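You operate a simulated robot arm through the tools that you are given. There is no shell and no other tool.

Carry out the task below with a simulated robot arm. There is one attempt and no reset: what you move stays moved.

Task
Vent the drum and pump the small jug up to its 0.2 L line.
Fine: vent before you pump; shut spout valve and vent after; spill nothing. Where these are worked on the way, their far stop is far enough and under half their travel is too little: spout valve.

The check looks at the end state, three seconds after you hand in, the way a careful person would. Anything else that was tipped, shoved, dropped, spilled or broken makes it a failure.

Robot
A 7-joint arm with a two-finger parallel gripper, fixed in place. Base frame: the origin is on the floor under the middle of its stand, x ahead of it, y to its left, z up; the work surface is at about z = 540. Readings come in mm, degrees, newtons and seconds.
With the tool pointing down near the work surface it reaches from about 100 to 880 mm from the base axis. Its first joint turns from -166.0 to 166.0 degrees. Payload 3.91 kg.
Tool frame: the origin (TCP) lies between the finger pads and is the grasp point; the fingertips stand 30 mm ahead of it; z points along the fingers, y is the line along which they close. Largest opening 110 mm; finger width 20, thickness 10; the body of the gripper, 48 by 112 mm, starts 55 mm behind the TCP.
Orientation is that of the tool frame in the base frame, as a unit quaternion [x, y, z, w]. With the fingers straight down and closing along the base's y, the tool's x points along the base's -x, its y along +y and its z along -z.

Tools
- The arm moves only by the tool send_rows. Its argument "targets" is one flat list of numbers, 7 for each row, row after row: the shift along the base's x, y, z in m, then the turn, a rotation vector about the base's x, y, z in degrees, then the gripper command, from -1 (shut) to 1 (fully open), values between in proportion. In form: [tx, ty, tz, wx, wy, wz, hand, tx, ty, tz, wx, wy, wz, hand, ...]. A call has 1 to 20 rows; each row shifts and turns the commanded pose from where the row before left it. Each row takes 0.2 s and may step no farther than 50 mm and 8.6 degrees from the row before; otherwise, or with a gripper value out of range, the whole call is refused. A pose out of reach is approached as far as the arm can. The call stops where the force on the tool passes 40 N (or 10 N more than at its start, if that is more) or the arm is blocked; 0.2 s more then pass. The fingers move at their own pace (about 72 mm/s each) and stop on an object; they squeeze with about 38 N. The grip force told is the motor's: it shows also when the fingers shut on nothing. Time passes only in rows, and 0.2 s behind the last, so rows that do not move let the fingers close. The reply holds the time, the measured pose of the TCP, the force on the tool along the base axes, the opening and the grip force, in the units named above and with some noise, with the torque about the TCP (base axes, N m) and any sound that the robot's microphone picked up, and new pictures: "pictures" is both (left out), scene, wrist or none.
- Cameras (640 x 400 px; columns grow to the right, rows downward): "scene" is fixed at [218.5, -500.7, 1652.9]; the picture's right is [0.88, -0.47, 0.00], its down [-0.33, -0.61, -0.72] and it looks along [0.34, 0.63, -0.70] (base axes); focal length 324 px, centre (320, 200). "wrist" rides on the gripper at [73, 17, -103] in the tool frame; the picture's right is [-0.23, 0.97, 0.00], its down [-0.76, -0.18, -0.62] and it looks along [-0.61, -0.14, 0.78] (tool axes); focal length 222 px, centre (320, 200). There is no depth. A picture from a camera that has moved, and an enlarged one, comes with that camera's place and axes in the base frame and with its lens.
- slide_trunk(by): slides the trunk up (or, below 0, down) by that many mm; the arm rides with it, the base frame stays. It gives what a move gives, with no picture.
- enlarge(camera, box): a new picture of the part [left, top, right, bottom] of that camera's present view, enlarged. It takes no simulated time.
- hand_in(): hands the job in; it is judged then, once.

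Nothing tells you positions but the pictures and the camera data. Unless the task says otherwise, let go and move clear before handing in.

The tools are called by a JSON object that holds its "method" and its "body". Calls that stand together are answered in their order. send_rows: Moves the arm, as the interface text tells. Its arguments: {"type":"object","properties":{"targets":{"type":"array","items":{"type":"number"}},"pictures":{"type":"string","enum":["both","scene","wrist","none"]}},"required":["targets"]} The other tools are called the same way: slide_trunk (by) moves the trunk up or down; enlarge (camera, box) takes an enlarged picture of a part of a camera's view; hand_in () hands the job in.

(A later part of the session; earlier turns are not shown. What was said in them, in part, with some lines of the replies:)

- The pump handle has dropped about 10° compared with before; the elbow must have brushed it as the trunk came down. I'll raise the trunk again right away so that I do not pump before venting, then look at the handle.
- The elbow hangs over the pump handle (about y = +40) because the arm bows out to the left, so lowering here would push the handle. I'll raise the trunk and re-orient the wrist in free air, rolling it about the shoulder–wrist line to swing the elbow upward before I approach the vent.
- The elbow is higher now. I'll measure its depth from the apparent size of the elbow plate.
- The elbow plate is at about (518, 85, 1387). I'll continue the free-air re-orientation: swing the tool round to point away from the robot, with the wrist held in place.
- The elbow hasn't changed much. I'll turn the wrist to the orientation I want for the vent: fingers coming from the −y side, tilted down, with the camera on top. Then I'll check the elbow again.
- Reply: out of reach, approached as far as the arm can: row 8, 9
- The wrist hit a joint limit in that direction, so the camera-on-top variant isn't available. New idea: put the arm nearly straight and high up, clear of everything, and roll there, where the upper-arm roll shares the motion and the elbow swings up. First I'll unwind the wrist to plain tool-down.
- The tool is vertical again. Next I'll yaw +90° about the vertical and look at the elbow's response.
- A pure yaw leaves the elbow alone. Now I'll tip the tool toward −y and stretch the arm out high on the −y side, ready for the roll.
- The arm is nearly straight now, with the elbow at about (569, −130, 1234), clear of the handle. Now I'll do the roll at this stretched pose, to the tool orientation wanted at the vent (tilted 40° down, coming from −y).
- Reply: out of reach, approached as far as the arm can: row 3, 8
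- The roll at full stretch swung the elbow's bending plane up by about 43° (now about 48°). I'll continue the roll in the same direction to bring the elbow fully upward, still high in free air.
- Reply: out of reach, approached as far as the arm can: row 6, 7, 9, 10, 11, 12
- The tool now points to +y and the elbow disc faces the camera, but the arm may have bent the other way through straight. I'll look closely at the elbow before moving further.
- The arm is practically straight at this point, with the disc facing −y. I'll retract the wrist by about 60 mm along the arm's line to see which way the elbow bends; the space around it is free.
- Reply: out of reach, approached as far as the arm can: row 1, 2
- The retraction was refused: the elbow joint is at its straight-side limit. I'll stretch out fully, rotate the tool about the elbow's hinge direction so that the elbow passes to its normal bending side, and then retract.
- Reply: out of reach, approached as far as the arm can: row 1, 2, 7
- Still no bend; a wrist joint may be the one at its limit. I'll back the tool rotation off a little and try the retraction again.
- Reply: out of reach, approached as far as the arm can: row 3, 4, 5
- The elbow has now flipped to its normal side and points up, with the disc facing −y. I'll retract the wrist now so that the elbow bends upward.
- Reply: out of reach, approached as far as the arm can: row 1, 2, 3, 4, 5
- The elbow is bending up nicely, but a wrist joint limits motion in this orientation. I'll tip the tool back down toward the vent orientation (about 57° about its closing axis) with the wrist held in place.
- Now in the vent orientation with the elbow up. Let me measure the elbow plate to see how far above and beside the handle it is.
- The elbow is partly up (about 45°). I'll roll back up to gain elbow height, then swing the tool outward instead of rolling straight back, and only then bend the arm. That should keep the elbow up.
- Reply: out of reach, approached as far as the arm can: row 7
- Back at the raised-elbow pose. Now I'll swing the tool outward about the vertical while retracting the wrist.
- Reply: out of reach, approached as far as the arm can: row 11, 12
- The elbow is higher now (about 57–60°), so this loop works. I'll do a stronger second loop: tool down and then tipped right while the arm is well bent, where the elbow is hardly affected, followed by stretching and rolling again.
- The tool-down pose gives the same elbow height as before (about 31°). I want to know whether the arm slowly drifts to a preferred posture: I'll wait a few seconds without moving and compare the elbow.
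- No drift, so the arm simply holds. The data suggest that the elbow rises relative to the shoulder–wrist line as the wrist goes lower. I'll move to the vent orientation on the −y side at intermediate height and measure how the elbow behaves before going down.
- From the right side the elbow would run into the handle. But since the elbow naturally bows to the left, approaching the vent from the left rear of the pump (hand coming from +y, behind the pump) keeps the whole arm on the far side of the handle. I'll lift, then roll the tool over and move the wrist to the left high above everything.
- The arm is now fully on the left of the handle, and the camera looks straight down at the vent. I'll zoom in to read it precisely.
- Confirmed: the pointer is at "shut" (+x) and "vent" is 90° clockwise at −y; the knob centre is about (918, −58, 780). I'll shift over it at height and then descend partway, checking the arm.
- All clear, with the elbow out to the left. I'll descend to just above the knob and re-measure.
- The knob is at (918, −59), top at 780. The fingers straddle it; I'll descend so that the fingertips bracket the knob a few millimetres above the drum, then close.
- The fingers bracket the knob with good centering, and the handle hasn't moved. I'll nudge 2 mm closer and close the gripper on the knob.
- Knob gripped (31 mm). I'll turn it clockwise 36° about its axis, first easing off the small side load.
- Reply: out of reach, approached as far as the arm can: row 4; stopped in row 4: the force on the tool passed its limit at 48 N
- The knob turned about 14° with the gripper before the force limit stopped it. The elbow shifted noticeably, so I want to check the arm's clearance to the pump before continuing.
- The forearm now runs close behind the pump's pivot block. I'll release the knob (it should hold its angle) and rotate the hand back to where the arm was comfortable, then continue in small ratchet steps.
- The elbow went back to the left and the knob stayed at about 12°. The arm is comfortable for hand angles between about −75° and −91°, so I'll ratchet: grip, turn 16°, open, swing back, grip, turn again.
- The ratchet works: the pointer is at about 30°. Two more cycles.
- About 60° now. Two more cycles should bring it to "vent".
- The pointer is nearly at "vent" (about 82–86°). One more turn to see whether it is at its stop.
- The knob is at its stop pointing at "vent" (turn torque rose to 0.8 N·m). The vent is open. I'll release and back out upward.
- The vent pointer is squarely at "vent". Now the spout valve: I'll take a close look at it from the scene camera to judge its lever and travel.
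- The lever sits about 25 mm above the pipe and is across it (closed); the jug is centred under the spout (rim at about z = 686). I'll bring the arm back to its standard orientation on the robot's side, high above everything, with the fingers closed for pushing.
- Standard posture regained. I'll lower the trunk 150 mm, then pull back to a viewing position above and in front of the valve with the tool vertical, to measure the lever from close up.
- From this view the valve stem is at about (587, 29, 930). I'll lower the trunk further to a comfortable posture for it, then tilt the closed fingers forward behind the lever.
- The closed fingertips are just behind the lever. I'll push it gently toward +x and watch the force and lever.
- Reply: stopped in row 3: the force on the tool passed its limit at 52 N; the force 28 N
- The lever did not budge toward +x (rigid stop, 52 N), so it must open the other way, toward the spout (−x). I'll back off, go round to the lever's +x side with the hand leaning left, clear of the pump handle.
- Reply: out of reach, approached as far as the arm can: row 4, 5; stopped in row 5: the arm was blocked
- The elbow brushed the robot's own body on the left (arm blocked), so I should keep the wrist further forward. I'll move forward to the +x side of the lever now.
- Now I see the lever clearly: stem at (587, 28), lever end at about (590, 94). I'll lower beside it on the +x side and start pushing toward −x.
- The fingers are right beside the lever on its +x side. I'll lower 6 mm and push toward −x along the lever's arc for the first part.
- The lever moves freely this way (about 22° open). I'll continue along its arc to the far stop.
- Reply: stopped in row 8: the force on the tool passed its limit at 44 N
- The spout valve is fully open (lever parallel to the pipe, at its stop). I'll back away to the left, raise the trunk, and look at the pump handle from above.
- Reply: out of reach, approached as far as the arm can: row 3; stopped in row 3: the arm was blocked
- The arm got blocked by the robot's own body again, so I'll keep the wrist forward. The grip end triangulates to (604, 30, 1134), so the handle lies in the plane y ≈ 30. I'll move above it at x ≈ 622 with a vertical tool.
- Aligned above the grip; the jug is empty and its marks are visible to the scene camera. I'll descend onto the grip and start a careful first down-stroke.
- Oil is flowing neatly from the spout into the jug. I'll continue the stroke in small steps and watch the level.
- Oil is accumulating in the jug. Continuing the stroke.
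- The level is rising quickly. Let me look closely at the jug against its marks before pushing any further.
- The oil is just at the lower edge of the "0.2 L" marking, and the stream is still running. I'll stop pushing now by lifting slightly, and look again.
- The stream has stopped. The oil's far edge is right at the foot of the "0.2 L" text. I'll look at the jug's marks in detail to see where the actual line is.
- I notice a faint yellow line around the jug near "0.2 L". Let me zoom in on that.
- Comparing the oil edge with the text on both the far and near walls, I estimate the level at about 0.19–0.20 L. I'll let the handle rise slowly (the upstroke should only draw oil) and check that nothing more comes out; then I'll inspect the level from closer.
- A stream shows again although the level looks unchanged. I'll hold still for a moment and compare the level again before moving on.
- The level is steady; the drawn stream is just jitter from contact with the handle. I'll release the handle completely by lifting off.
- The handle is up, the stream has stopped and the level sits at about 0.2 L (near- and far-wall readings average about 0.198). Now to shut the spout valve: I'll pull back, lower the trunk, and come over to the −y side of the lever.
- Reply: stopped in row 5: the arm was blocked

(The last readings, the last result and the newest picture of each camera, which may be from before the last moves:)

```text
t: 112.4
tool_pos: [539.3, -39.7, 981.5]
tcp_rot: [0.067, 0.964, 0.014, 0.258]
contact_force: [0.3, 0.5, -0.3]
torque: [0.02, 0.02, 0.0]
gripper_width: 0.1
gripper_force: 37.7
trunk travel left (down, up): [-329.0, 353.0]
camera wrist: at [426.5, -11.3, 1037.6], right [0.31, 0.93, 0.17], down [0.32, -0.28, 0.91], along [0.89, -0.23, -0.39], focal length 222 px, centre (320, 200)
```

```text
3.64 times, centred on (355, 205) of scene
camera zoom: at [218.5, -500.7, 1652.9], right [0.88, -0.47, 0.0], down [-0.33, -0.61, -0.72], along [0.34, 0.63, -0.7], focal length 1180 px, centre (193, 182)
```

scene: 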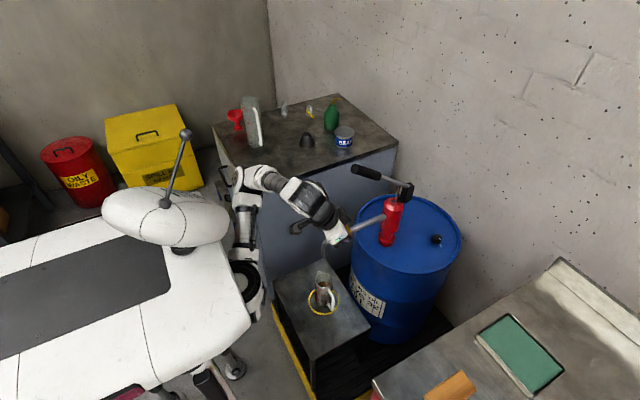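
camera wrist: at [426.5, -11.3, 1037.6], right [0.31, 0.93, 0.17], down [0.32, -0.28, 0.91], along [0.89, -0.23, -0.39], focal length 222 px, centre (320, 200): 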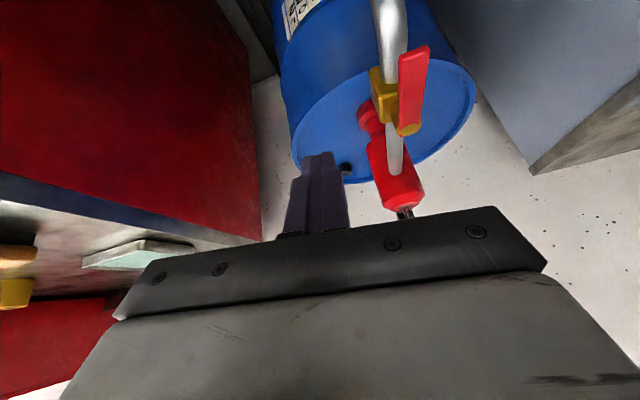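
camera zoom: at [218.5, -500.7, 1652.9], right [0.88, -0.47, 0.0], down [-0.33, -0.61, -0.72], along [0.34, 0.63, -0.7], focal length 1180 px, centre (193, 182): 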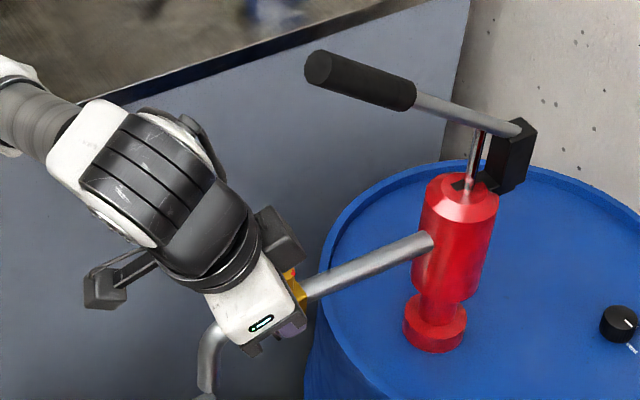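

The finger is on the −y side of the lever now (the retreat was blocked a bit early and left a small yaw, which I'll correct). I'll straighten up, move next to the lever and lower.

{"method": "send_rows", "body": {"targets": [-0.006, 0.018, 0.001, -3.5, 0, 7, -1, -0.006, 0.02, 0, 0, 0, 0, -1, 0, 0, -0.017, 0, 0, 0, -1, 0, 0, -0.017, 0, 0, 0, -1, 0, 0, 0, 0, 0, 0, -1]}}

{"method": "enlarge", "body": {"camera": "scene", "box": [290, 170, 400, 260]}}

{"method": "enlarge", "body": {"camera": "wrist", "box": [240, 20, 480, 230]}}

```text
t: 113.6
tool_pos: [526.7, -0.7, 947.9]
tcp_rot: [-0.001, 0.966, 0.001, 0.258]
contact_force: [0.4, -0.5, -0.1]
torque: [-0.01, -0.01, 0.01]
gripper_width: 0.1
gripper_force: 37.8
trunk travel left (down, up): [-329.0, 353.0]
camera wrist: at [411.3, 16.4, 1001.7], right [0.2, 0.97, 0.11], down [0.35, -0.18, 0.92], along [0.92, -0.14, -0.38], focal length 222 px, centre (320, 200)
```

scene: 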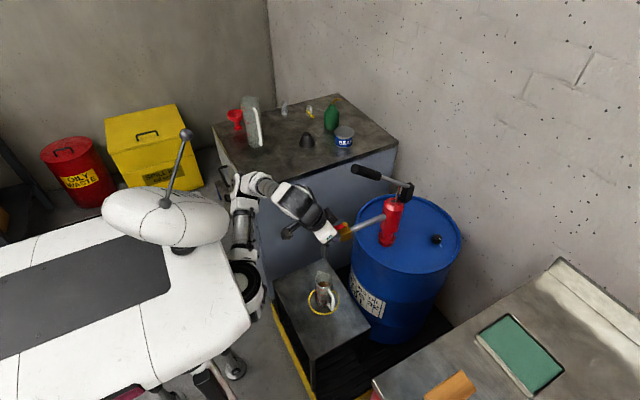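
wrist: 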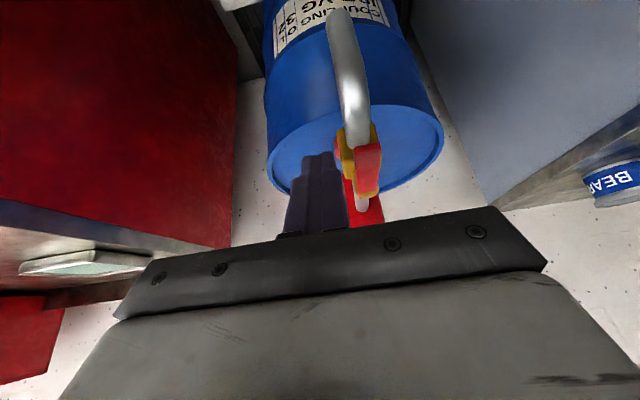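

```text
4.44 times, centred on (345, 215) of scene
camera zoom: at [218.5, -500.7, 1652.9], right [0.88, -0.47, 0.0], down [-0.33, -0.61, -0.72], along [0.34, 0.63, -0.7], focal length 1442 px, centre (209, 133)
```

zoom: 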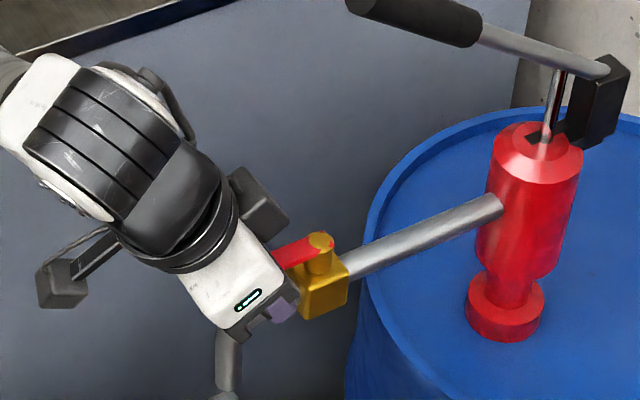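

```text
1.90 times, centred on (360, 125) of wrist
camera zoom: at [411.3, 16.4, 1001.7], right [0.2, 0.97, 0.11], down [0.35, -0.18, 0.92], along [0.92, -0.14, -0.38], focal length 423 px, centre (244, 343)
```

zoom: 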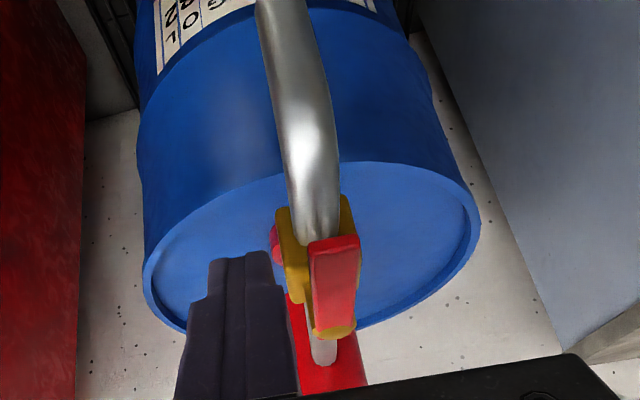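

The finger is beside the lever. I'll now push it round along the arc back to the closed stop.

{"method": "send_rows", "body": {"targets": [0, 0.0117, 0, 0, 0, 0, -1, -0.0015, 0.008, 0, 0, 0, 0, -1, -0.001, 0.008, 0, 0, 0, 0, -1, 0.0015, 0.009, 0, 0, 0, 0, -1, 0.002, 0.0085, 0, 0, 0, 0, -1, 0.0055, 0.0075, 0, 0, 0, 0, -1, 0.006, 0.006, 0, 0, 0, 0, -1, 0.008, 0.0045, 0, 0, 0, 0, -1, 0.009, 0.004, 0, 0, 0, 0, -1, 0.004, 0.001, 0, 0, 0, 0, -1, 0.003, 0, 0, 0, 0, 0, -1]}}

{"method": "enlarge", "body": {"camera": "scene", "box": [290, 170, 400, 260]}}

{"method": "enlarge", "body": {"camera": "wrist", "box": [200, 60, 400, 230]}}

```text
t: 116.0
tool_pos: [555.9, 67.8, 950.5]
tcp_rot: [0.003, 0.967, 0.003, 0.255]
contact_force: [-21.9, 0.1, 6.0]
torque: [-0.23, 0.33, -0.01]
gripper_width: 0.0
gripper_force: 37.6
trunk travel left (down, up): [-329.0, 353.0]
stopped in row 11: the force on the tool passed its limit at 46 N (the readings are from after the stop); the commanded pose is now the measured one
camera wrist: at [442.0, 85.1, 1004.8], right [0.2, 0.97, 0.12], down [0.35, -0.19, 0.92], along [0.91, -0.14, -0.38], focal length 222 px, centre (320, 200)
```

scene: 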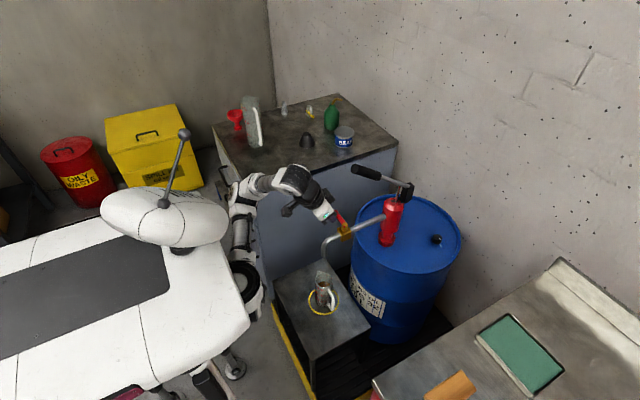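
wrist: 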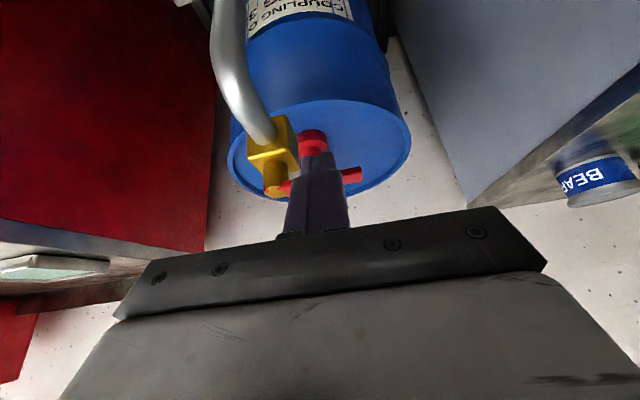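

```text
4.44 times, centred on (345, 215) of scene
camera zoom: at [218.5, -500.7, 1652.9], right [0.88, -0.47, 0.0], down [-0.33, -0.61, -0.72], along [0.34, 0.63, -0.7], focal length 1442 px, centre (209, 133)
```

zoom: 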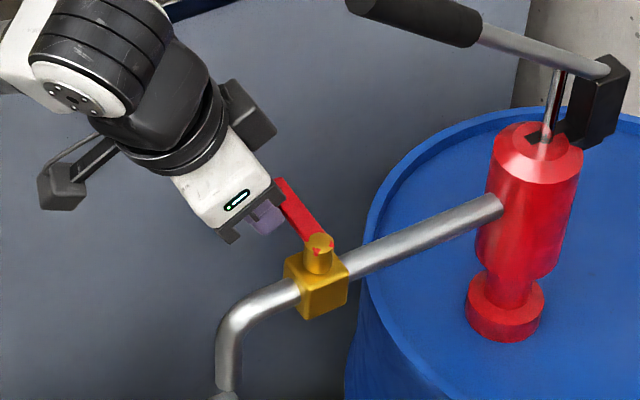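

```text
2.35 times, centred on (300, 145) of wrist
camera zoom: at [442.0, 85.1, 1004.8], right [0.2, 0.97, 0.12], down [0.35, -0.19, 0.92], along [0.91, -0.14, -0.38], focal length 523 px, centre (367, 329)
```

zoom: 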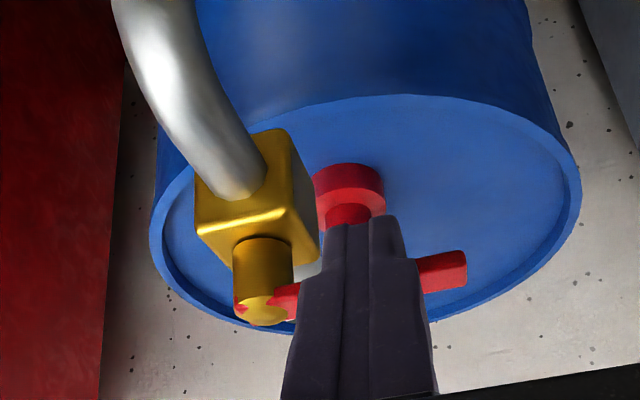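

The valve is back at its closed stop. Now the vent has to be shut: I'll back off the lever, raise the trunk fully, and retrace the earlier path round the left of the pump to the vent.

{"method": "send_rows", "body": {"targets": [-0.012, 0, 0.003, 0, 0, 0, -1, -0.012, 0, 0.005, 0, 0, 0, -1, 0, 0, 0, 0, 0, 0, -1], "pictures": "none"}}

{"method": "slide_trunk", "body": {"by": 350}}

{"method": "send_rows", "body": {"targets": [0.038, 0.008, -0.0106, 0, -2, 0, -1, 0.038, 0.008, -0.0106, 0, -2, 0, -1, 0.038, 0.008, -0.0106, 0, -2, 0, -1, 0.038, 0.008, -0.0106, 0, -2, 0, -1, 0.038, 0.008, -0.0106, 0, -2, 0, -1, 0, 0, 0, 0, 0, 0, -1]}}

{"method": "enlarge", "body": {"camera": "scene", "box": [295, 180, 435, 310]}}

```text
t: 116.8
tool_pos: [533.6, 68.1, 956.9]
tcp_rot: [0.002, 0.967, 0.002, 0.255]
contact_force: [1.1, 0.0, -0.7]
torque: [-0.01, 0.0, 0.02]
gripper_width: 0.0
gripper_force: 37.8
trunk travel left (down, up): [-329.0, 353.0]
```

```text
t: 120.2
tool_pos: [534.3, 68.2, 1305.4]
tcp_rot: [0.003, 0.967, 0.001, 0.254]
contact_force: [0.0, -0.3, 0.0]
torque: [0.02, 0.03, 0.01]
gripper_width: 0.1
gripper_force: 37.6
trunk travel left (down, up): [-679.0, 3.0]
```

```text
t: 121.6
tool_pos: [723.9, 108.5, 1253.5]
tcp_rot: [0.002, 0.941, 0.002, 0.338]
contact_force: [-0.4, 0.4, -0.5]
torque: [-0.01, 0.01, 0.03]
gripper_width: 0.1
gripper_force: 37.7
trunk travel left (down, up): [-679.0, 3.0]
camera wrist: at [601.1, 126.0, 1288.6], right [0.18, 0.97, 0.15], down [0.19, -0.18, 0.96], along [0.97, -0.14, -0.22], focal length 222 px, centre (320, 200)
```

scene: 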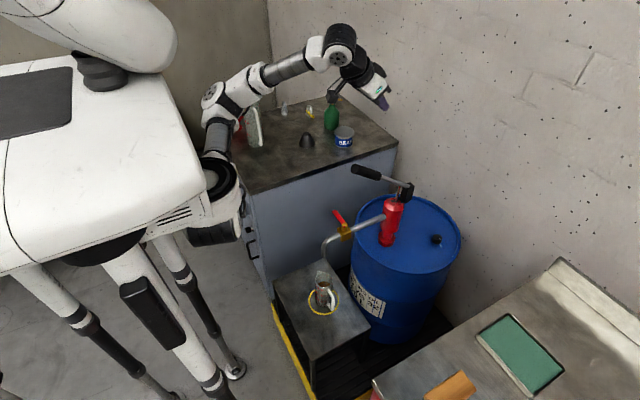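
wrist: 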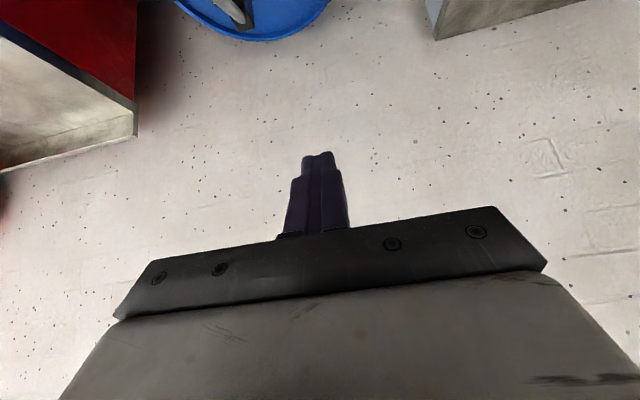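

```text
3.08 times, centred on (365, 245) of scene
camera zoom: at [218.5, -500.7, 1652.9], right [0.88, -0.47, 0.0], down [-0.33, -0.61, -0.72], along [0.34, 0.63, -0.7], focal length 998 px, centre (182, 62)
```

zoom: 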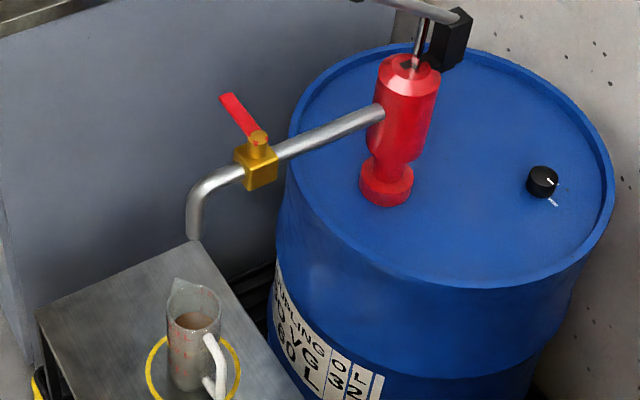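

The lever is across the pipe (closed) and the jug is undisturbed. I'll retrace the wrist rotation back to the left-side vent approach with the gripper opening.

{"method": "send_rows", "body": {"targets": [0.0097, -0.0031, -0.0134, -4.657, 3.698, 5.518, 0.1, 0.0093, -0.0046, -0.0127, -4.657, 3.698, 5.518, 0.1, 0.0092, -0.0062, -0.0118, -4.657, 3.698, 5.518, 0.1, 0.0093, -0.0076, -0.0108, -4.657, 3.698, 5.518, 0.1, 0.0097, -0.009, -0.0095, -4.657, 3.698, 5.518, 0.1, 0.0101, -0.0101, -0.0083, -4.657, 3.698, 5.518, 0.1, 0.0108, -0.0112, -0.0071, -4.657, 3.698, 5.518, 0.1, 0.0117, -0.012, -0.0058, -4.657, 3.698, 5.518, 0.1, 0.0127, -0.0127, -0.0045, -4.657, 3.698, 5.518, 0.1, 0.0138, -0.0131, -0.0032, -4.657, 3.698, 5.518, 0.1, 0.0151, -0.0134, -0.002, -4.657, 3.698, 5.518, 0.1, 0.0164, -0.0134, -0.0009, -4.657, 3.698, 5.518, 0.1, 0.0179, -0.0132, 0.0002, -4.657, 3.698, 5.518, 0.1, 0.0193, -0.0127, 0.0011, -4.657, 3.698, 5.518, 0.1, 0.0208, -0.012, 0.002, -4.657, 3.698, 5.518, 0.1, 0, 0, 0, 0, 0, 0, 0.1]}}

{"method": "enlarge", "body": {"camera": "scene", "box": [240, 40, 520, 255]}}

{"method": "enlarge", "body": {"camera": "wrist", "box": [310, 165, 390, 215]}}

```text
t: 125.0
tool_pos: [920.4, -46.5, 1166.9]
tcp_rot: [0.727, -0.595, 0.271, 0.211]
contact_force: [-0.5, 0.3, 0.5]
torque: [-0.01, -0.02, 0.04]
gripper_width: 60.5
gripper_force: 0.1
trunk travel left (down, up): [-679.0, 3.0]
camera wrist: at [897.8, -39.5, 1293.3], right [-0.99, -0.03, -0.16], down [-0.03, 1.0, -0.01], along [0.16, -0.01, -0.99], focal length 222 px, centre (320, 200)
```

scene: 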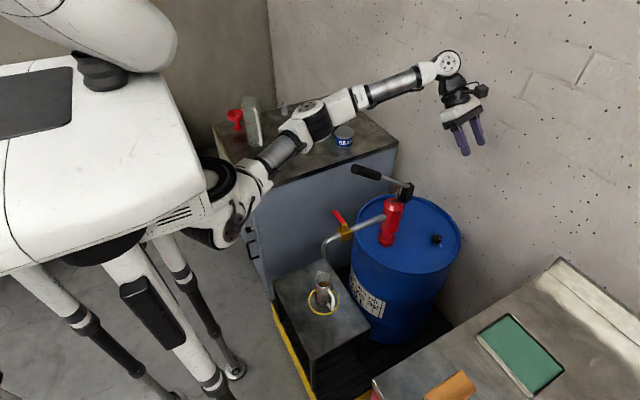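
wrist: 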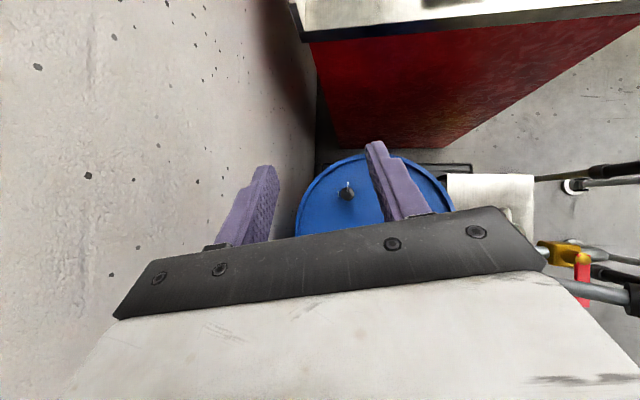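

```text
1.86 times, centred on (380, 148) of scene
camera zoom: at [218.5, -500.7, 1652.9], right [0.88, -0.47, 0.0], down [-0.33, -0.61, -0.72], along [0.34, 0.63, -0.7], focal length 604 px, centre (208, 298)
```

zoom: 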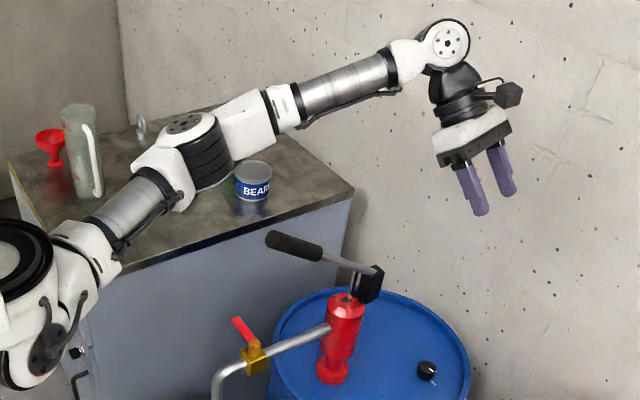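

```text
8.00 times, centred on (350, 190) of wrist
camera zoom: at [897.8, -39.5, 1293.3], right [-0.99, -0.03, -0.16], down [-0.03, 1.0, -0.01], along [0.16, -0.01, -0.99], focal length 1777 px, centre (80, 280)
```

zoom: 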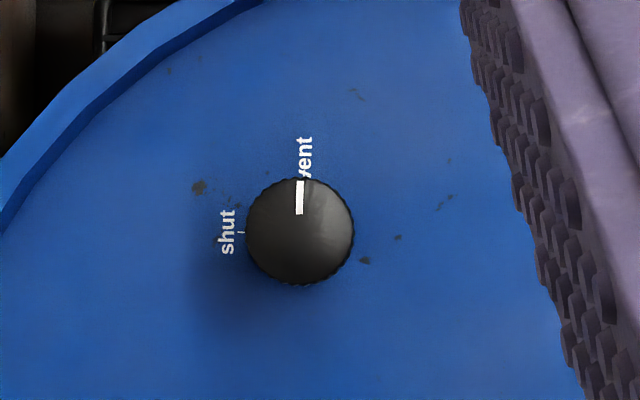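

Same pose as before, pointer at "vent". I'll descend to the knob.

{"method": "send_rows", "body": {"targets": [-0.002, 0, -0.05, 0, 0, 0, 0.1, -0.002, 0.001, -0.05, 0, 0, 0, 0.1, -0.001, 0, -0.05, 0, 0, 0, 0.1, 0, 0, -0.05, 0, 0, 0, 0.1, 0, 0, -0.05, 0, 0, 0, 0.1, 0, 0, -0.05, 0, 0, 0, 0.1, 0, 0, 0, 0, 0, 0, 0.1]}}

{"method": "enlarge", "body": {"camera": "wrist", "box": [220, 90, 460, 240]}}

{"method": "enlarge", "body": {"camera": "scene", "box": [300, 100, 500, 255]}}

```text
t: 126.6
tool_pos: [913.0, -45.5, 867.8]
tcp_rot: [0.726, -0.595, 0.271, 0.21]
contact_force: [-0.7, -0.1, 0.8]
torque: [0.0, 0.01, 0.02]
gripper_width: 60.5
gripper_force: 0.0
trunk travel left (down, up): [-679.0, 3.0]
camera wrist: at [891.9, -38.2, 994.1], right [-0.99, -0.03, -0.16], down [-0.03, 1.0, -0.01], along [0.16, -0.01, -0.99], focal length 222 px, centre (320, 200)
```

scene: 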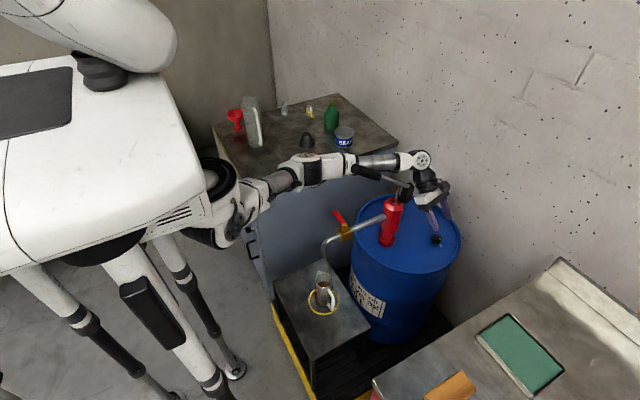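
wrist: 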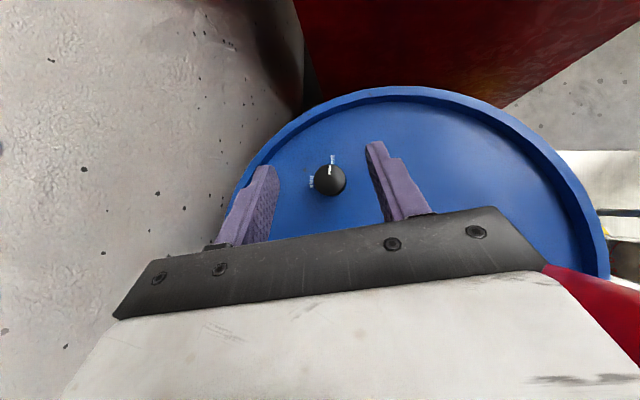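

```text
2.67 times, centred on (340, 165) of wrist
camera zoom: at [891.9, -38.2, 994.1], right [-0.99, -0.03, -0.16], down [-0.03, 1.0, -0.01], along [0.16, -0.01, -0.99], focal length 592 px, centre (267, 293)
```

zoom: 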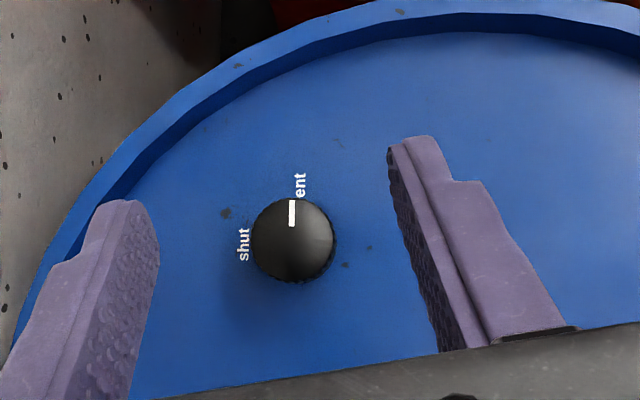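

```text
2.58 times, centred on (400, 178) of scene
camera zoom: at [218.5, -500.7, 1652.9], right [0.88, -0.47, 0.0], down [-0.33, -0.61, -0.72], along [0.34, 0.63, -0.7], focal length 837 px, centre (114, 258)
```

zoom: 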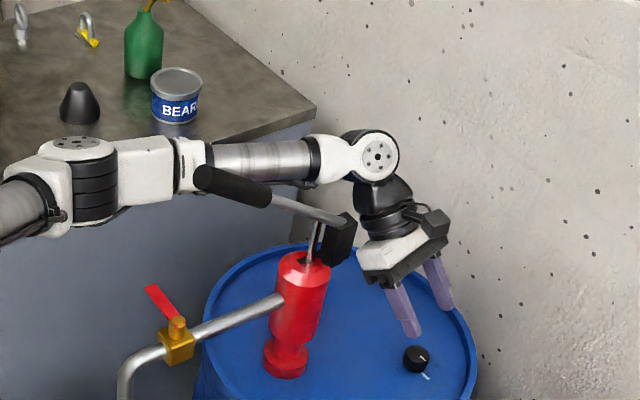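

Centred well. I'll rotate the hand to the far end of its comfortable range, lower onto the knob, grip, and turn it counter-clockwise 16°, then open and swing back.

{"method": "send_rows", "body": {"targets": [0.0026, 0.0003, -0.036, 0, 0, -7, 0.1, 0.0017, 0.0001, -0.036, 0, 0, -7, 0.1, 0, 0, 0, 0, 0, 0, -0.15, 0, 0, 0, 0, 0, 0, -1, 0, 0, 0, 0, 0, 0, -1, 0, 0, 0, 0, 0, 0, -1, -0.0013, 0, 0, 0, 0, 5.33, -1, -0.0013, -0.0002, 0, 0, 0, 5.33, -1, -0.0013, -0.0003, 0, 0, 0, 5.33, -1, 0, 0, 0, 0, 0, 0, -1, 0, 0, 0, 0, 0, 0, -0.15, 0, 0, 0, 0, 0, 0, -0.15], "pictures": "wrist"}}

{"method": "enlarge", "body": {"camera": "wrist", "box": [220, 90, 460, 240]}}

{"method": "enlarge", "body": {"camera": "scene", "box": [300, 130, 500, 255]}}

```text
t: 129.2
tool_pos: [914.5, -45.8, 793.5]
tcp_rot: [0.737, -0.583, 0.274, 0.207]
contact_force: [-1.0, -0.9, 0.5]
torque: [0.0, -0.03, 0.01]
gripper_width: 46.9
gripper_force: 0.1
trunk travel left (down, up): [-679.0, 3.0]
camera wrist: at [892.2, -39.0, 920.0], right [-0.99, -0.06, -0.16], down [-0.06, 1.0, -0.01], along [0.16, 0.0, -0.99], focal length 222 px, centre (320, 200)
```

wrist: 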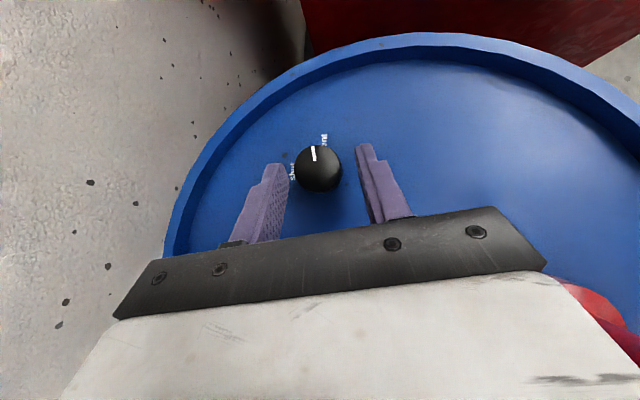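

```text
2.67 times, centred on (340, 165) of wrist
camera zoom: at [892.2, -39.0, 920.0], right [-0.99, -0.06, -0.16], down [-0.06, 1.0, -0.01], along [0.16, 0.0, -0.99], focal length 592 px, centre (267, 293)
```

zoom: 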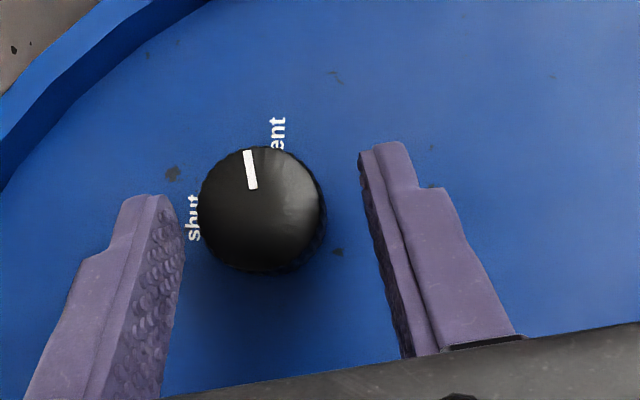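

```text
3.20 times, centred on (400, 192) of scene
camera zoom: at [218.5, -500.7, 1652.9], right [0.88, -0.47, 0.0], down [-0.33, -0.61, -0.72], along [0.34, 0.63, -0.7], focal length 1038 px, centre (64, 224)
```

zoom: 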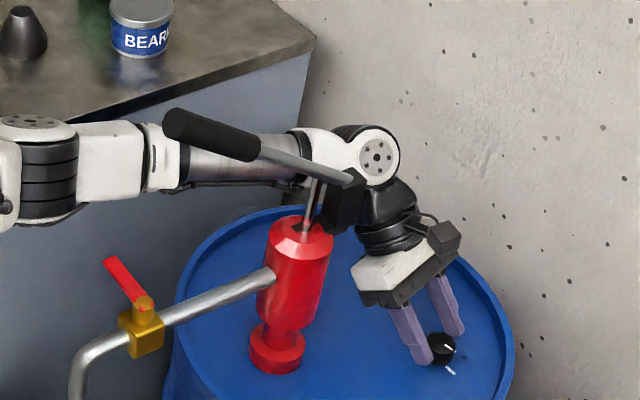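

It turned about 17° back toward "shut". Continuing the ratchet, two cycles (with a 2 mm re-centering).

{"method": "send_rows", "body": {"targets": [0.003, 0.0004, 0, 0, 0, -8, -0.15, 0.003, 0.0001, 0, 0, 0, -8, -0.15, 0, 0, 0, 0, 0, 0, -1, 0, 0, 0, 0, 0, 0, -1, 0, 0, 0, 0, 0, 0, -1, -0.0013, 0, 0, 0, 0, 5.33, -1, -0.0013, -0.0002, 0, 0, 0, 5.33, -1, -0.0013, -0.0003, 0, 0, 0, 5.33, -1, 0, 0, 0, 0, 0, 0, -0.15, 0, 0, 0, 0, 0, 0, -0.15, 0.002, 0.0004, 0, 0, 0, -8, -0.15, 0.002, 0.0001, 0, 0, 0, -8, -0.15, 0, 0, 0, 0, 0, 0, -1, 0, 0, 0, 0, 0, 0, -1, 0, 0, 0, 0, 0, 0, -1, -0.0013, 0, 0, 0, 0, 5.33, -1, -0.0013, -0.0002, 0, 0, 0, 5.33, -1, -0.0013, -0.0003, 0, 0, 0, 5.33, -1, 0, 0, 0, 0, 0, 0, -0.15, 0, 0, 0, 0, 0, 0, -0.15], "pictures": "wrist"}}

{"method": "enlarge", "body": {"camera": "wrist", "box": [220, 90, 460, 240]}}

```text
t: 133.4
tool_pos: [918.1, -43.9, 793.3]
tcp_rot: [0.738, -0.582, 0.275, 0.205]
contact_force: [0.3, -0.1, -0.4]
torque: [0.0, 0.0, -0.02]
gripper_width: 46.8
gripper_force: 0.1
trunk travel left (down, up): [-679.0, 3.0]
camera wrist: at [895.3, -38.1, 920.0], right [-0.98, -0.06, -0.16], down [-0.06, 1.0, -0.01], along [0.16, 0.0, -0.99], focal length 222 px, centre (320, 200)
```

wrist: 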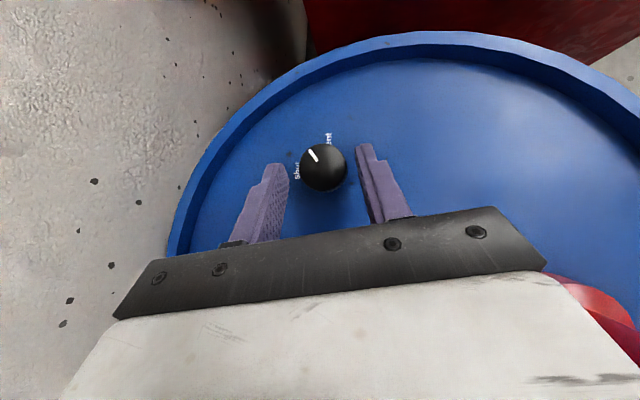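

```text
2.67 times, centred on (340, 165) of wrist
camera zoom: at [895.3, -38.1, 920.0], right [-0.98, -0.06, -0.16], down [-0.06, 1.0, -0.01], along [0.16, 0.0, -0.99], focal length 592 px, centre (267, 293)
```

zoom: 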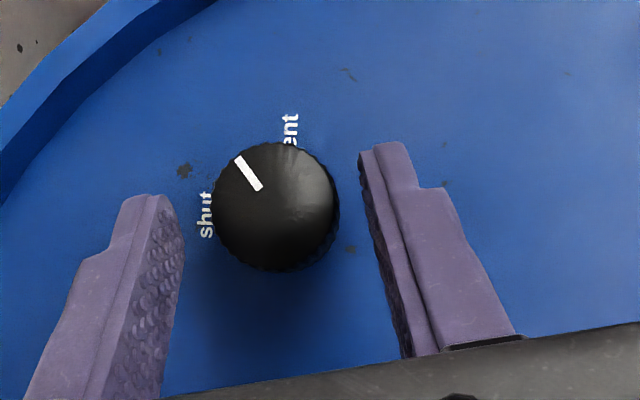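

Halfway (about 45°). Two more cycles.

{"method": "send_rows", "body": {"targets": [0.0018, -0.0003, 0, 0, 0, -8, -0.15, 0.0018, -0.0004, 0, 0, 0, -8, -0.15, 0, 0, 0, 0, 0, 0, -1, 0, 0, 0, 0, 0, 0, -1, 0, 0, 0, 0, 0, 0, -1, -0.0013, 0, 0, 0, 0, 5.33, -1, -0.0013, -0.0002, 0, 0, 0, 5.33, -1, -0.0013, -0.0003, 0, 0, 0, 5.33, -1, 0, 0, 0, 0, 0, 0, -0.15, 0, 0, 0, 0, 0, 0, -0.15, 0.002, 0.0004, 0, 0, 0, -8, -0.15, 0.002, 0.0001, 0, 0, 0, -8, -0.15, 0, 0, 0, 0, 0, 0, -1, 0, 0, 0, 0, 0, 0, -1, 0, 0, 0, 0, 0, 0, -1, -0.0013, 0, 0, 0, 0, 5.33, -1, -0.0013, -0.0002, 0, 0, 0, 5.33, -1, -0.0013, -0.0003, 0, 0, 0, 5.33, -1, 0, 0, 0, 0, 0, 0, -0.15, 0, 0, 0, 0, 0, 0, -0.15], "pictures": "wrist"}}

{"method": "enlarge", "body": {"camera": "wrist", "box": [220, 90, 460, 240]}}

```text
t: 137.6
tool_pos: [917.4, -45.4, 795.7]
tcp_rot: [0.737, -0.583, 0.274, 0.205]
contact_force: [-0.7, -0.4, -0.2]
torque: [-0.03, 0.01, 0.05]
gripper_width: 46.9
gripper_force: 0.1
trunk travel left (down, up): [-679.0, 3.0]
camera wrist: at [895.1, -38.6, 920.8], right [-0.98, -0.06, -0.16], down [-0.06, 1.0, -0.01], along [0.16, 0.0, -0.99], focal length 222 px, centre (320, 200)
```

wrist: 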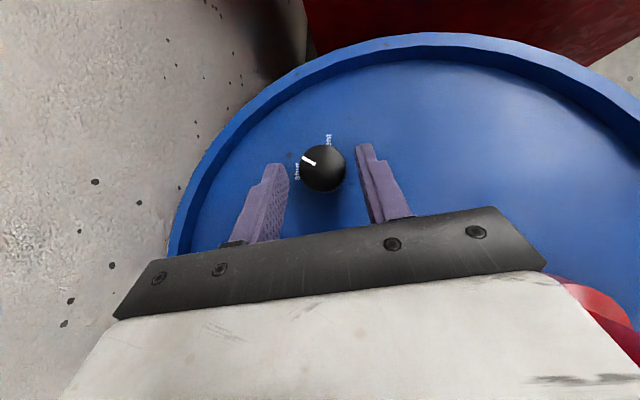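

```text
2.67 times, centred on (340, 165) of wrist
camera zoom: at [895.1, -38.6, 920.8], right [-0.98, -0.06, -0.16], down [-0.06, 1.0, -0.01], along [0.16, 0.0, -0.99], focal length 592 px, centre (267, 293)
```

zoom: 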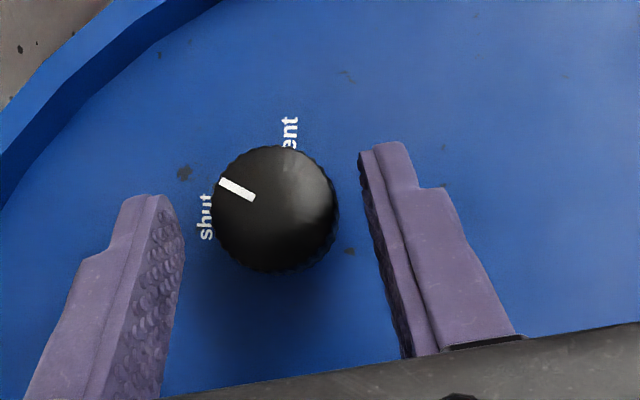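

About 22° to go. Two more cycles, up to the "shut" stop.

{"method": "send_rows", "body": {"targets": [0.002, 0.0002, -0.001, 0, 0, -8, -0.15, 0.002, 0, 0, 0, 0, -8, -0.15, 0, 0, 0, 0, 0, 0, -1, 0, 0, 0, 0, 0, 0, -1, 0, 0, 0, 0, 0, 0, -1, -0.0013, 0, 0, 0, 0, 5.33, -1, -0.0013, -0.0002, 0, 0, 0, 5.33, -1, -0.0013, -0.0003, 0, 0, 0, 5.33, -1, 0, 0, 0, 0, 0, 0, -0.15, 0, 0, 0, 0, 0, 0, -0.15, 0.002, 0.0004, 0, 0, 0, -8, -0.15, 0.002, 0.0001, 0, 0, 0, -8, -0.15, 0, 0, 0, 0, 0, 0, -1, 0, 0, 0, 0, 0, 0, -1, 0, 0, 0, 0, 0, 0, -1, -0.0013, 0, 0, 0, 0, 5.33, -1, -0.0013, -0.0002, 0, 0, 0, 5.33, -1], "pictures": "wrist"}}

{"method": "enlarge", "body": {"camera": "wrist", "box": [220, 90, 460, 240]}}

```text
t: 141.2
tool_pos: [917.0, -46.4, 793.3]
tcp_rot: [0.708, -0.616, 0.265, 0.219]
contact_force: [-7.1, -7.1, 0.9]
torque: [-0.63, 0.37, -0.12]
gripper_width: 31.4
gripper_force: 44.9
trunk travel left (down, up): [-679.0, 3.0]
camera wrist: at [896.4, -38.3, 920.0], right [-0.99, 0.03, -0.16], down [0.03, 1.0, -0.01], along [0.16, -0.02, -0.99], focal length 222 px, centre (320, 200)
```

wrist: 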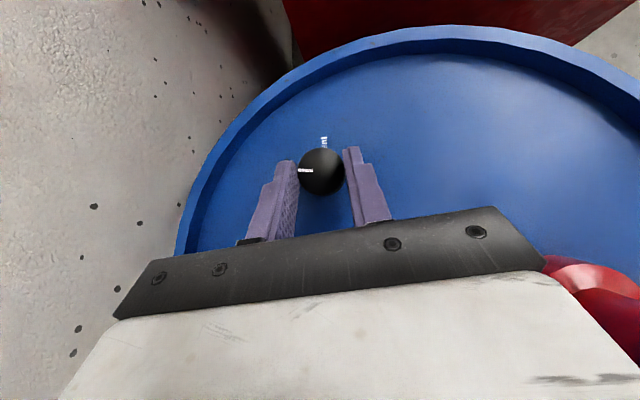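

```text
2.67 times, centred on (340, 165) of wrist
camera zoom: at [896.4, -38.3, 920.0], right [-0.99, 0.03, -0.16], down [0.03, 1.0, -0.01], along [0.16, -0.02, -0.99], focal length 592 px, centre (267, 293)
```

zoom: 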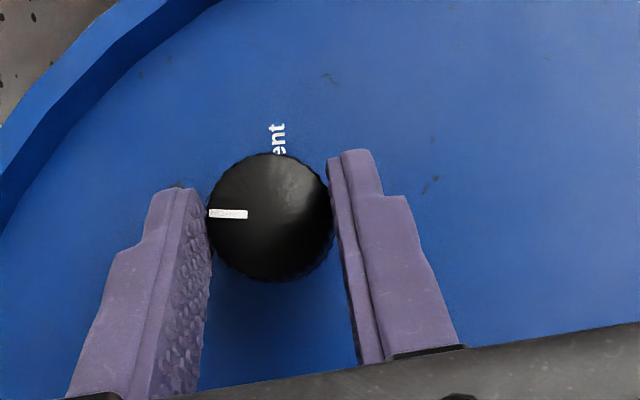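

Nearly at "shut". A little further in this grip until the stop.

{"method": "send_rows", "body": {"targets": [-0.0013, -0.0003, 0, 0, 0, 5, -1, -0.0012, -0.0003, 0, 0, 0, 4, -1, 0, 0, 0, 0, 0, 0, -1], "pictures": "wrist"}}

{"method": "enlarge", "body": {"camera": "wrist", "box": [220, 90, 460, 240]}}

```text
t: 142.0
tool_pos: [915.4, -46.9, 794.4]
tcp_rot: [0.755, -0.559, 0.281, 0.196]
contact_force: [-10.0, -5.8, 2.4]
torque: [0.16, 0.66, -0.79]
gripper_width: 31.6
gripper_force: 44.8
trunk travel left (down, up): [-679.0, 3.0]
camera wrist: at [893.0, -41.7, 920.0], right [-0.98, -0.12, -0.16], down [-0.12, 0.99, -0.01], along [0.16, 0.01, -0.99], focal length 222 px, centre (320, 200)
```

wrist: 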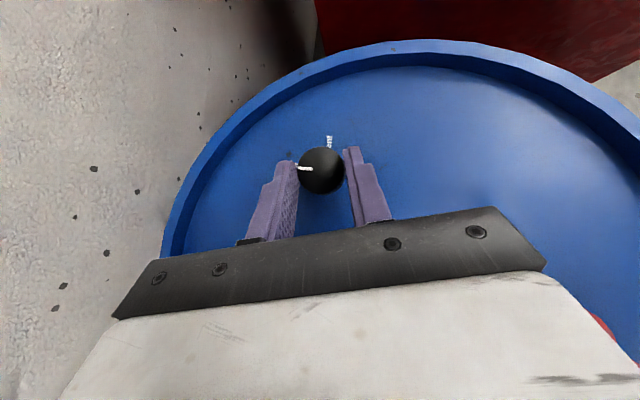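

```text
2.67 times, centred on (340, 165) of wrist
camera zoom: at [893.0, -41.7, 920.0], right [-0.98, -0.12, -0.16], down [-0.12, 0.99, -0.01], along [0.16, 0.01, -0.99], focal length 592 px, centre (267, 293)
```

zoom: 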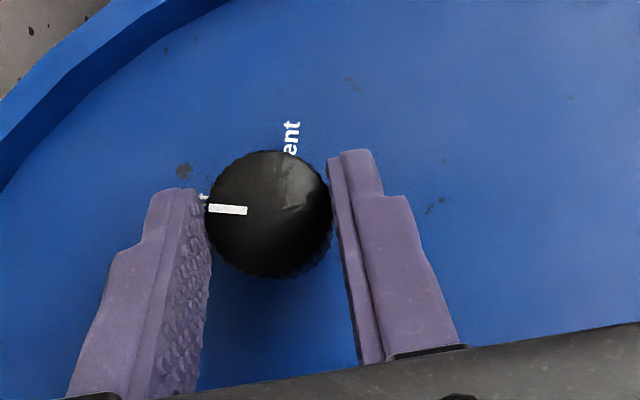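

The knob is at its stop pointing to "shut" (torque −0.8 N·m). I'll release, rise clear and verify.

{"method": "send_rows", "body": {"targets": [0, 0, 0, 0, 0, 0, 0.1, 0, 0, 0, 0, 0, 0, 0.1, 0, 0, 0.03, 0, 0, 0, 0.1, 0, 0, 0.05, 0, 0, 0, 0.1, 0, 0, 0.05, 0, 0, 0, 0.1, 0, 0, 0.05, 0, 0, 0, 0.1, 0, 0, 0.05, 0, 0, 0, 0.1, 0, 0, 0.05, 0, 0, 0, 0.1, 0, 0, 0.05, 0, 0, 0, 0.1, 0, 0, 0.04, 0, 0, 0, 0.1, 0, 0, 0, 0, 0, 0, 0.1]}}

{"method": "enlarge", "body": {"camera": "wrist", "box": [310, 160, 390, 220]}}

{"method": "enlarge", "body": {"camera": "scene", "box": [290, 150, 480, 320]}}

{"method": "enlarge", "body": {"camera": "scene", "box": [306, 266, 344, 310]}}

```text
t: 144.4
tool_pos: [916.5, -46.2, 1164.1]
tcp_rot: [0.755, -0.558, 0.282, 0.197]
contact_force: [0.2, 0.0, 0.5]
torque: [-0.03, 0.03, 0.01]
gripper_width: 60.3
gripper_force: 0.1
trunk travel left (down, up): [-679.0, 3.0]
camera wrist: at [894.2, -40.8, 1290.8], right [-0.98, -0.12, -0.16], down [-0.12, 0.99, -0.01], along [0.16, 0.01, -0.99], focal length 222 px, centre (320, 200)
```

scene: 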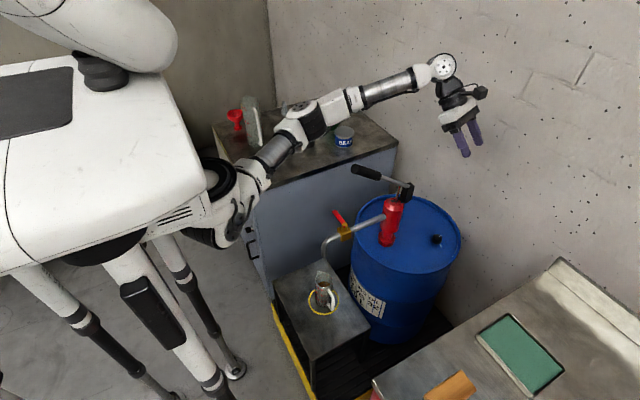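
wrist: 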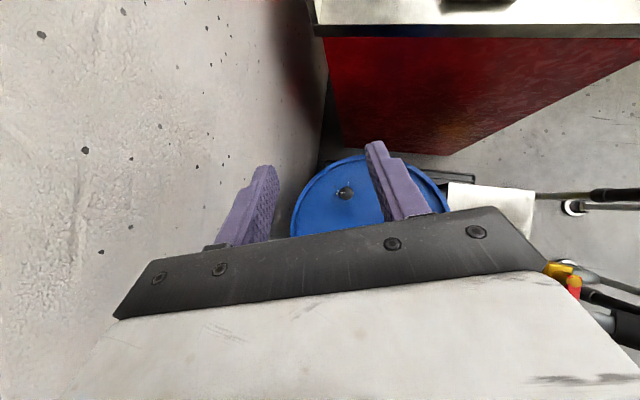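

```text
6.67 times, centred on (350, 190) of wrist
camera zoom: at [894.2, -40.8, 1290.8], right [-0.98, -0.12, -0.16], down [-0.12, 0.99, -0.01], along [0.16, 0.01, -0.99], focal length 1481 px, centre (120, 267)
```

zoom: 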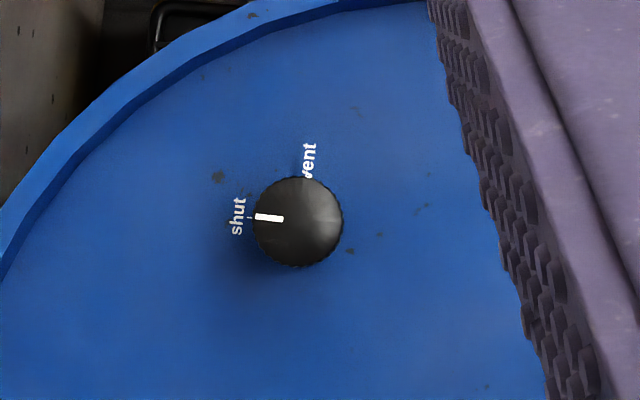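

```text
2.35 times, centred on (385, 235) of scene
camera zoom: at [218.5, -500.7, 1652.9], right [0.88, -0.47, 0.0], down [-0.33, -0.61, -0.72], along [0.34, 0.63, -0.7], focal length 763 px, centre (167, 118)
```

zoom: 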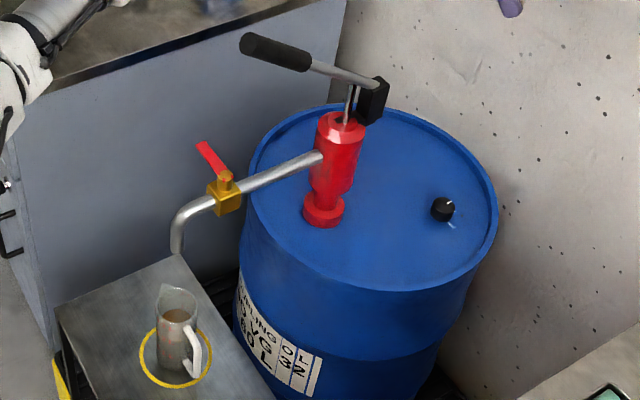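

```text
9.09 times, centred on (325, 288) of scene
camera zoom: at [218.5, -500.7, 1652.9], right [0.88, -0.47, 0.0], down [-0.33, -0.61, -0.72], along [0.34, 0.63, -0.7], focal length 2949 px, centre (274, -600)
```

zoom: 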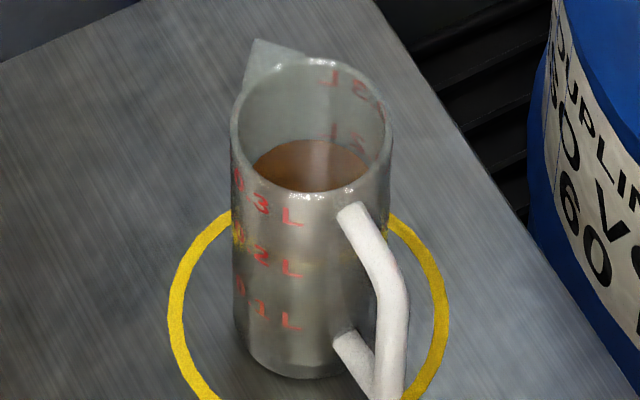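

Vent at "shut", lever back across the pipe, handle up, no stream. Let me double-check the lever against its original position, the level, and that nothing else was disturbed.

{"method": "enlarge", "body": {"camera": "scene", "box": [318, 195, 398, 245]}}

{"method": "enlarge", "body": {"camera": "scene", "box": [200, 80, 400, 200]}}

{"method": "enlarge", "body": {"camera": "scene", "box": [312, 268, 340, 286]}}

{"method": "enlarge", "body": {"camera": "scene", "box": [260, 250, 400, 400]}}

```text
8.00 times, centred on (358, 220) of scene
camera zoom: at [218.5, -500.7, 1652.9], right [0.88, -0.47, 0.0], down [-0.33, -0.61, -0.72], along [0.34, 0.63, -0.7], focal length 2595 px, centre (16, 40)
```

zoom: 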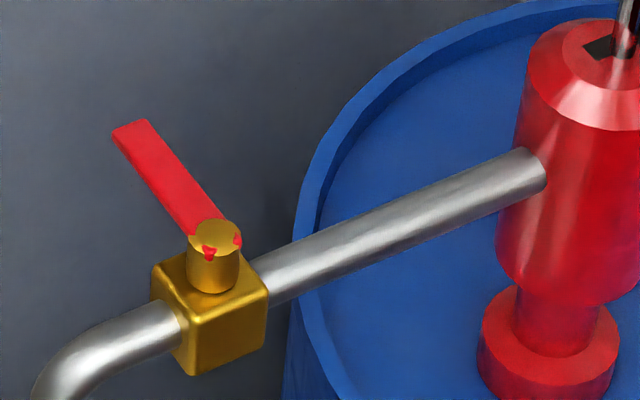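

```text
3.20 times, centred on (300, 140) of scene
camera zoom: at [218.5, -500.7, 1652.9], right [0.88, -0.47, 0.0], down [-0.33, -0.61, -0.72], along [0.34, 0.63, -0.7], focal length 1038 px, centre (384, 392)
```

zoom: 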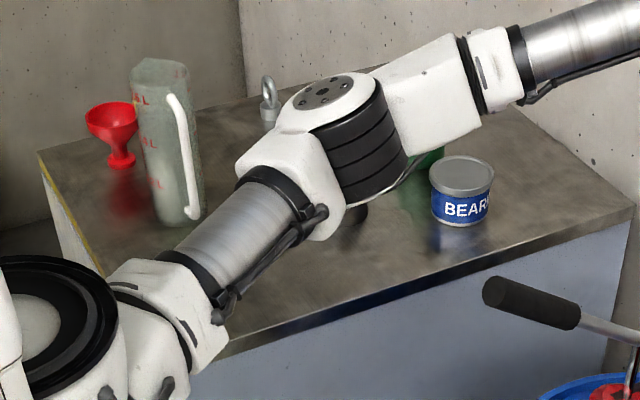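

```text
16.00 times, centred on (326, 277) of scene
camera zoom: at [218.5, -500.7, 1652.9], right [0.88, -0.47, 0.0], down [-0.33, -0.61, -0.72], along [0.34, 0.63, -0.7], focal length 5191 px, centre (224, -1032)
```

zoom: 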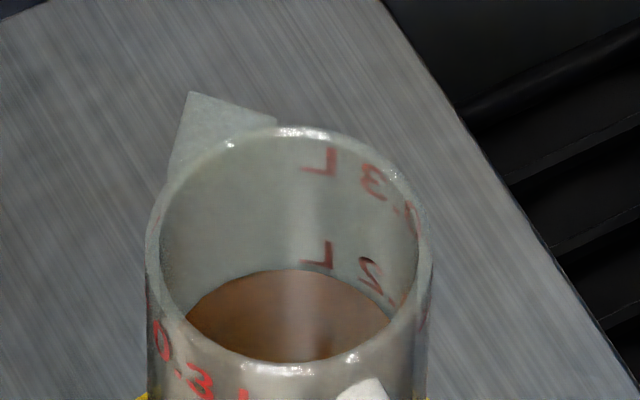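

```text
2.67 times, centred on (330, 325) of scene
camera zoom: at [218.5, -500.7, 1652.9], right [0.88, -0.47, 0.0], down [-0.33, -0.61, -0.72], along [0.34, 0.63, -0.7], focal length 865 px, centre (293, -133)
```

zoom: 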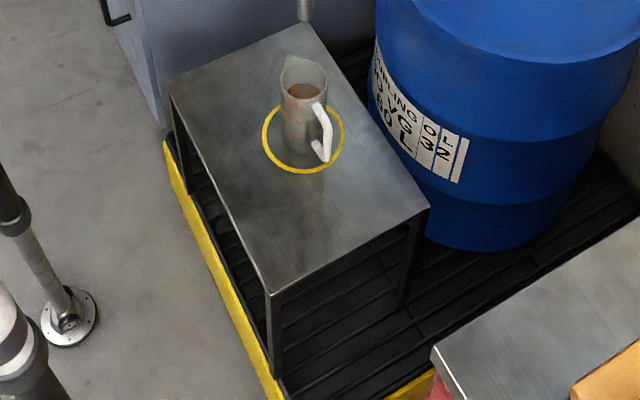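

Everything checks out. The vent is at "shut" and the spout lever is exactly where it started (closed). The pump handle is back up, the jug stands undisturbed in its ring with oil at about the 0.2 L mark, and nothing is spilled or moved. The gripper is open and well clear, so I'm handing in.

{"method": "hand_in", "body": {}}

```text
The job is handed in.
```

I vented the drum, pumped the small jug to about the 0.2 L mark, then shut the spout valve and the vent. I've handed the job in.

- **Level:** I read it at roughly 0.19–0.20 L. The jug has printed "0.2 L" text but no line I could make out, so I took the middle of the text as the mark.
- **Early handle bump:** While I was working out how to reach the vent, the elbow pushed the pump handle down about 10° before the vent was open. The spout valve was shut then and nothing came out, but strictly the handle moved before venting.
- **Spout valve:** It opened fully to its far stop for pumping. It is now back at its closed stop, exactly where it started.
- **Vent:** I turned it to the "vent" stop before pumping, and it is now back at the "shut" stop.
- **Spills and surroundings:** I saw no oil outside the jug, the jug is still in its ring, and nothing else looks moved. The elbow was blocked three times, apparently against the robot's own body.
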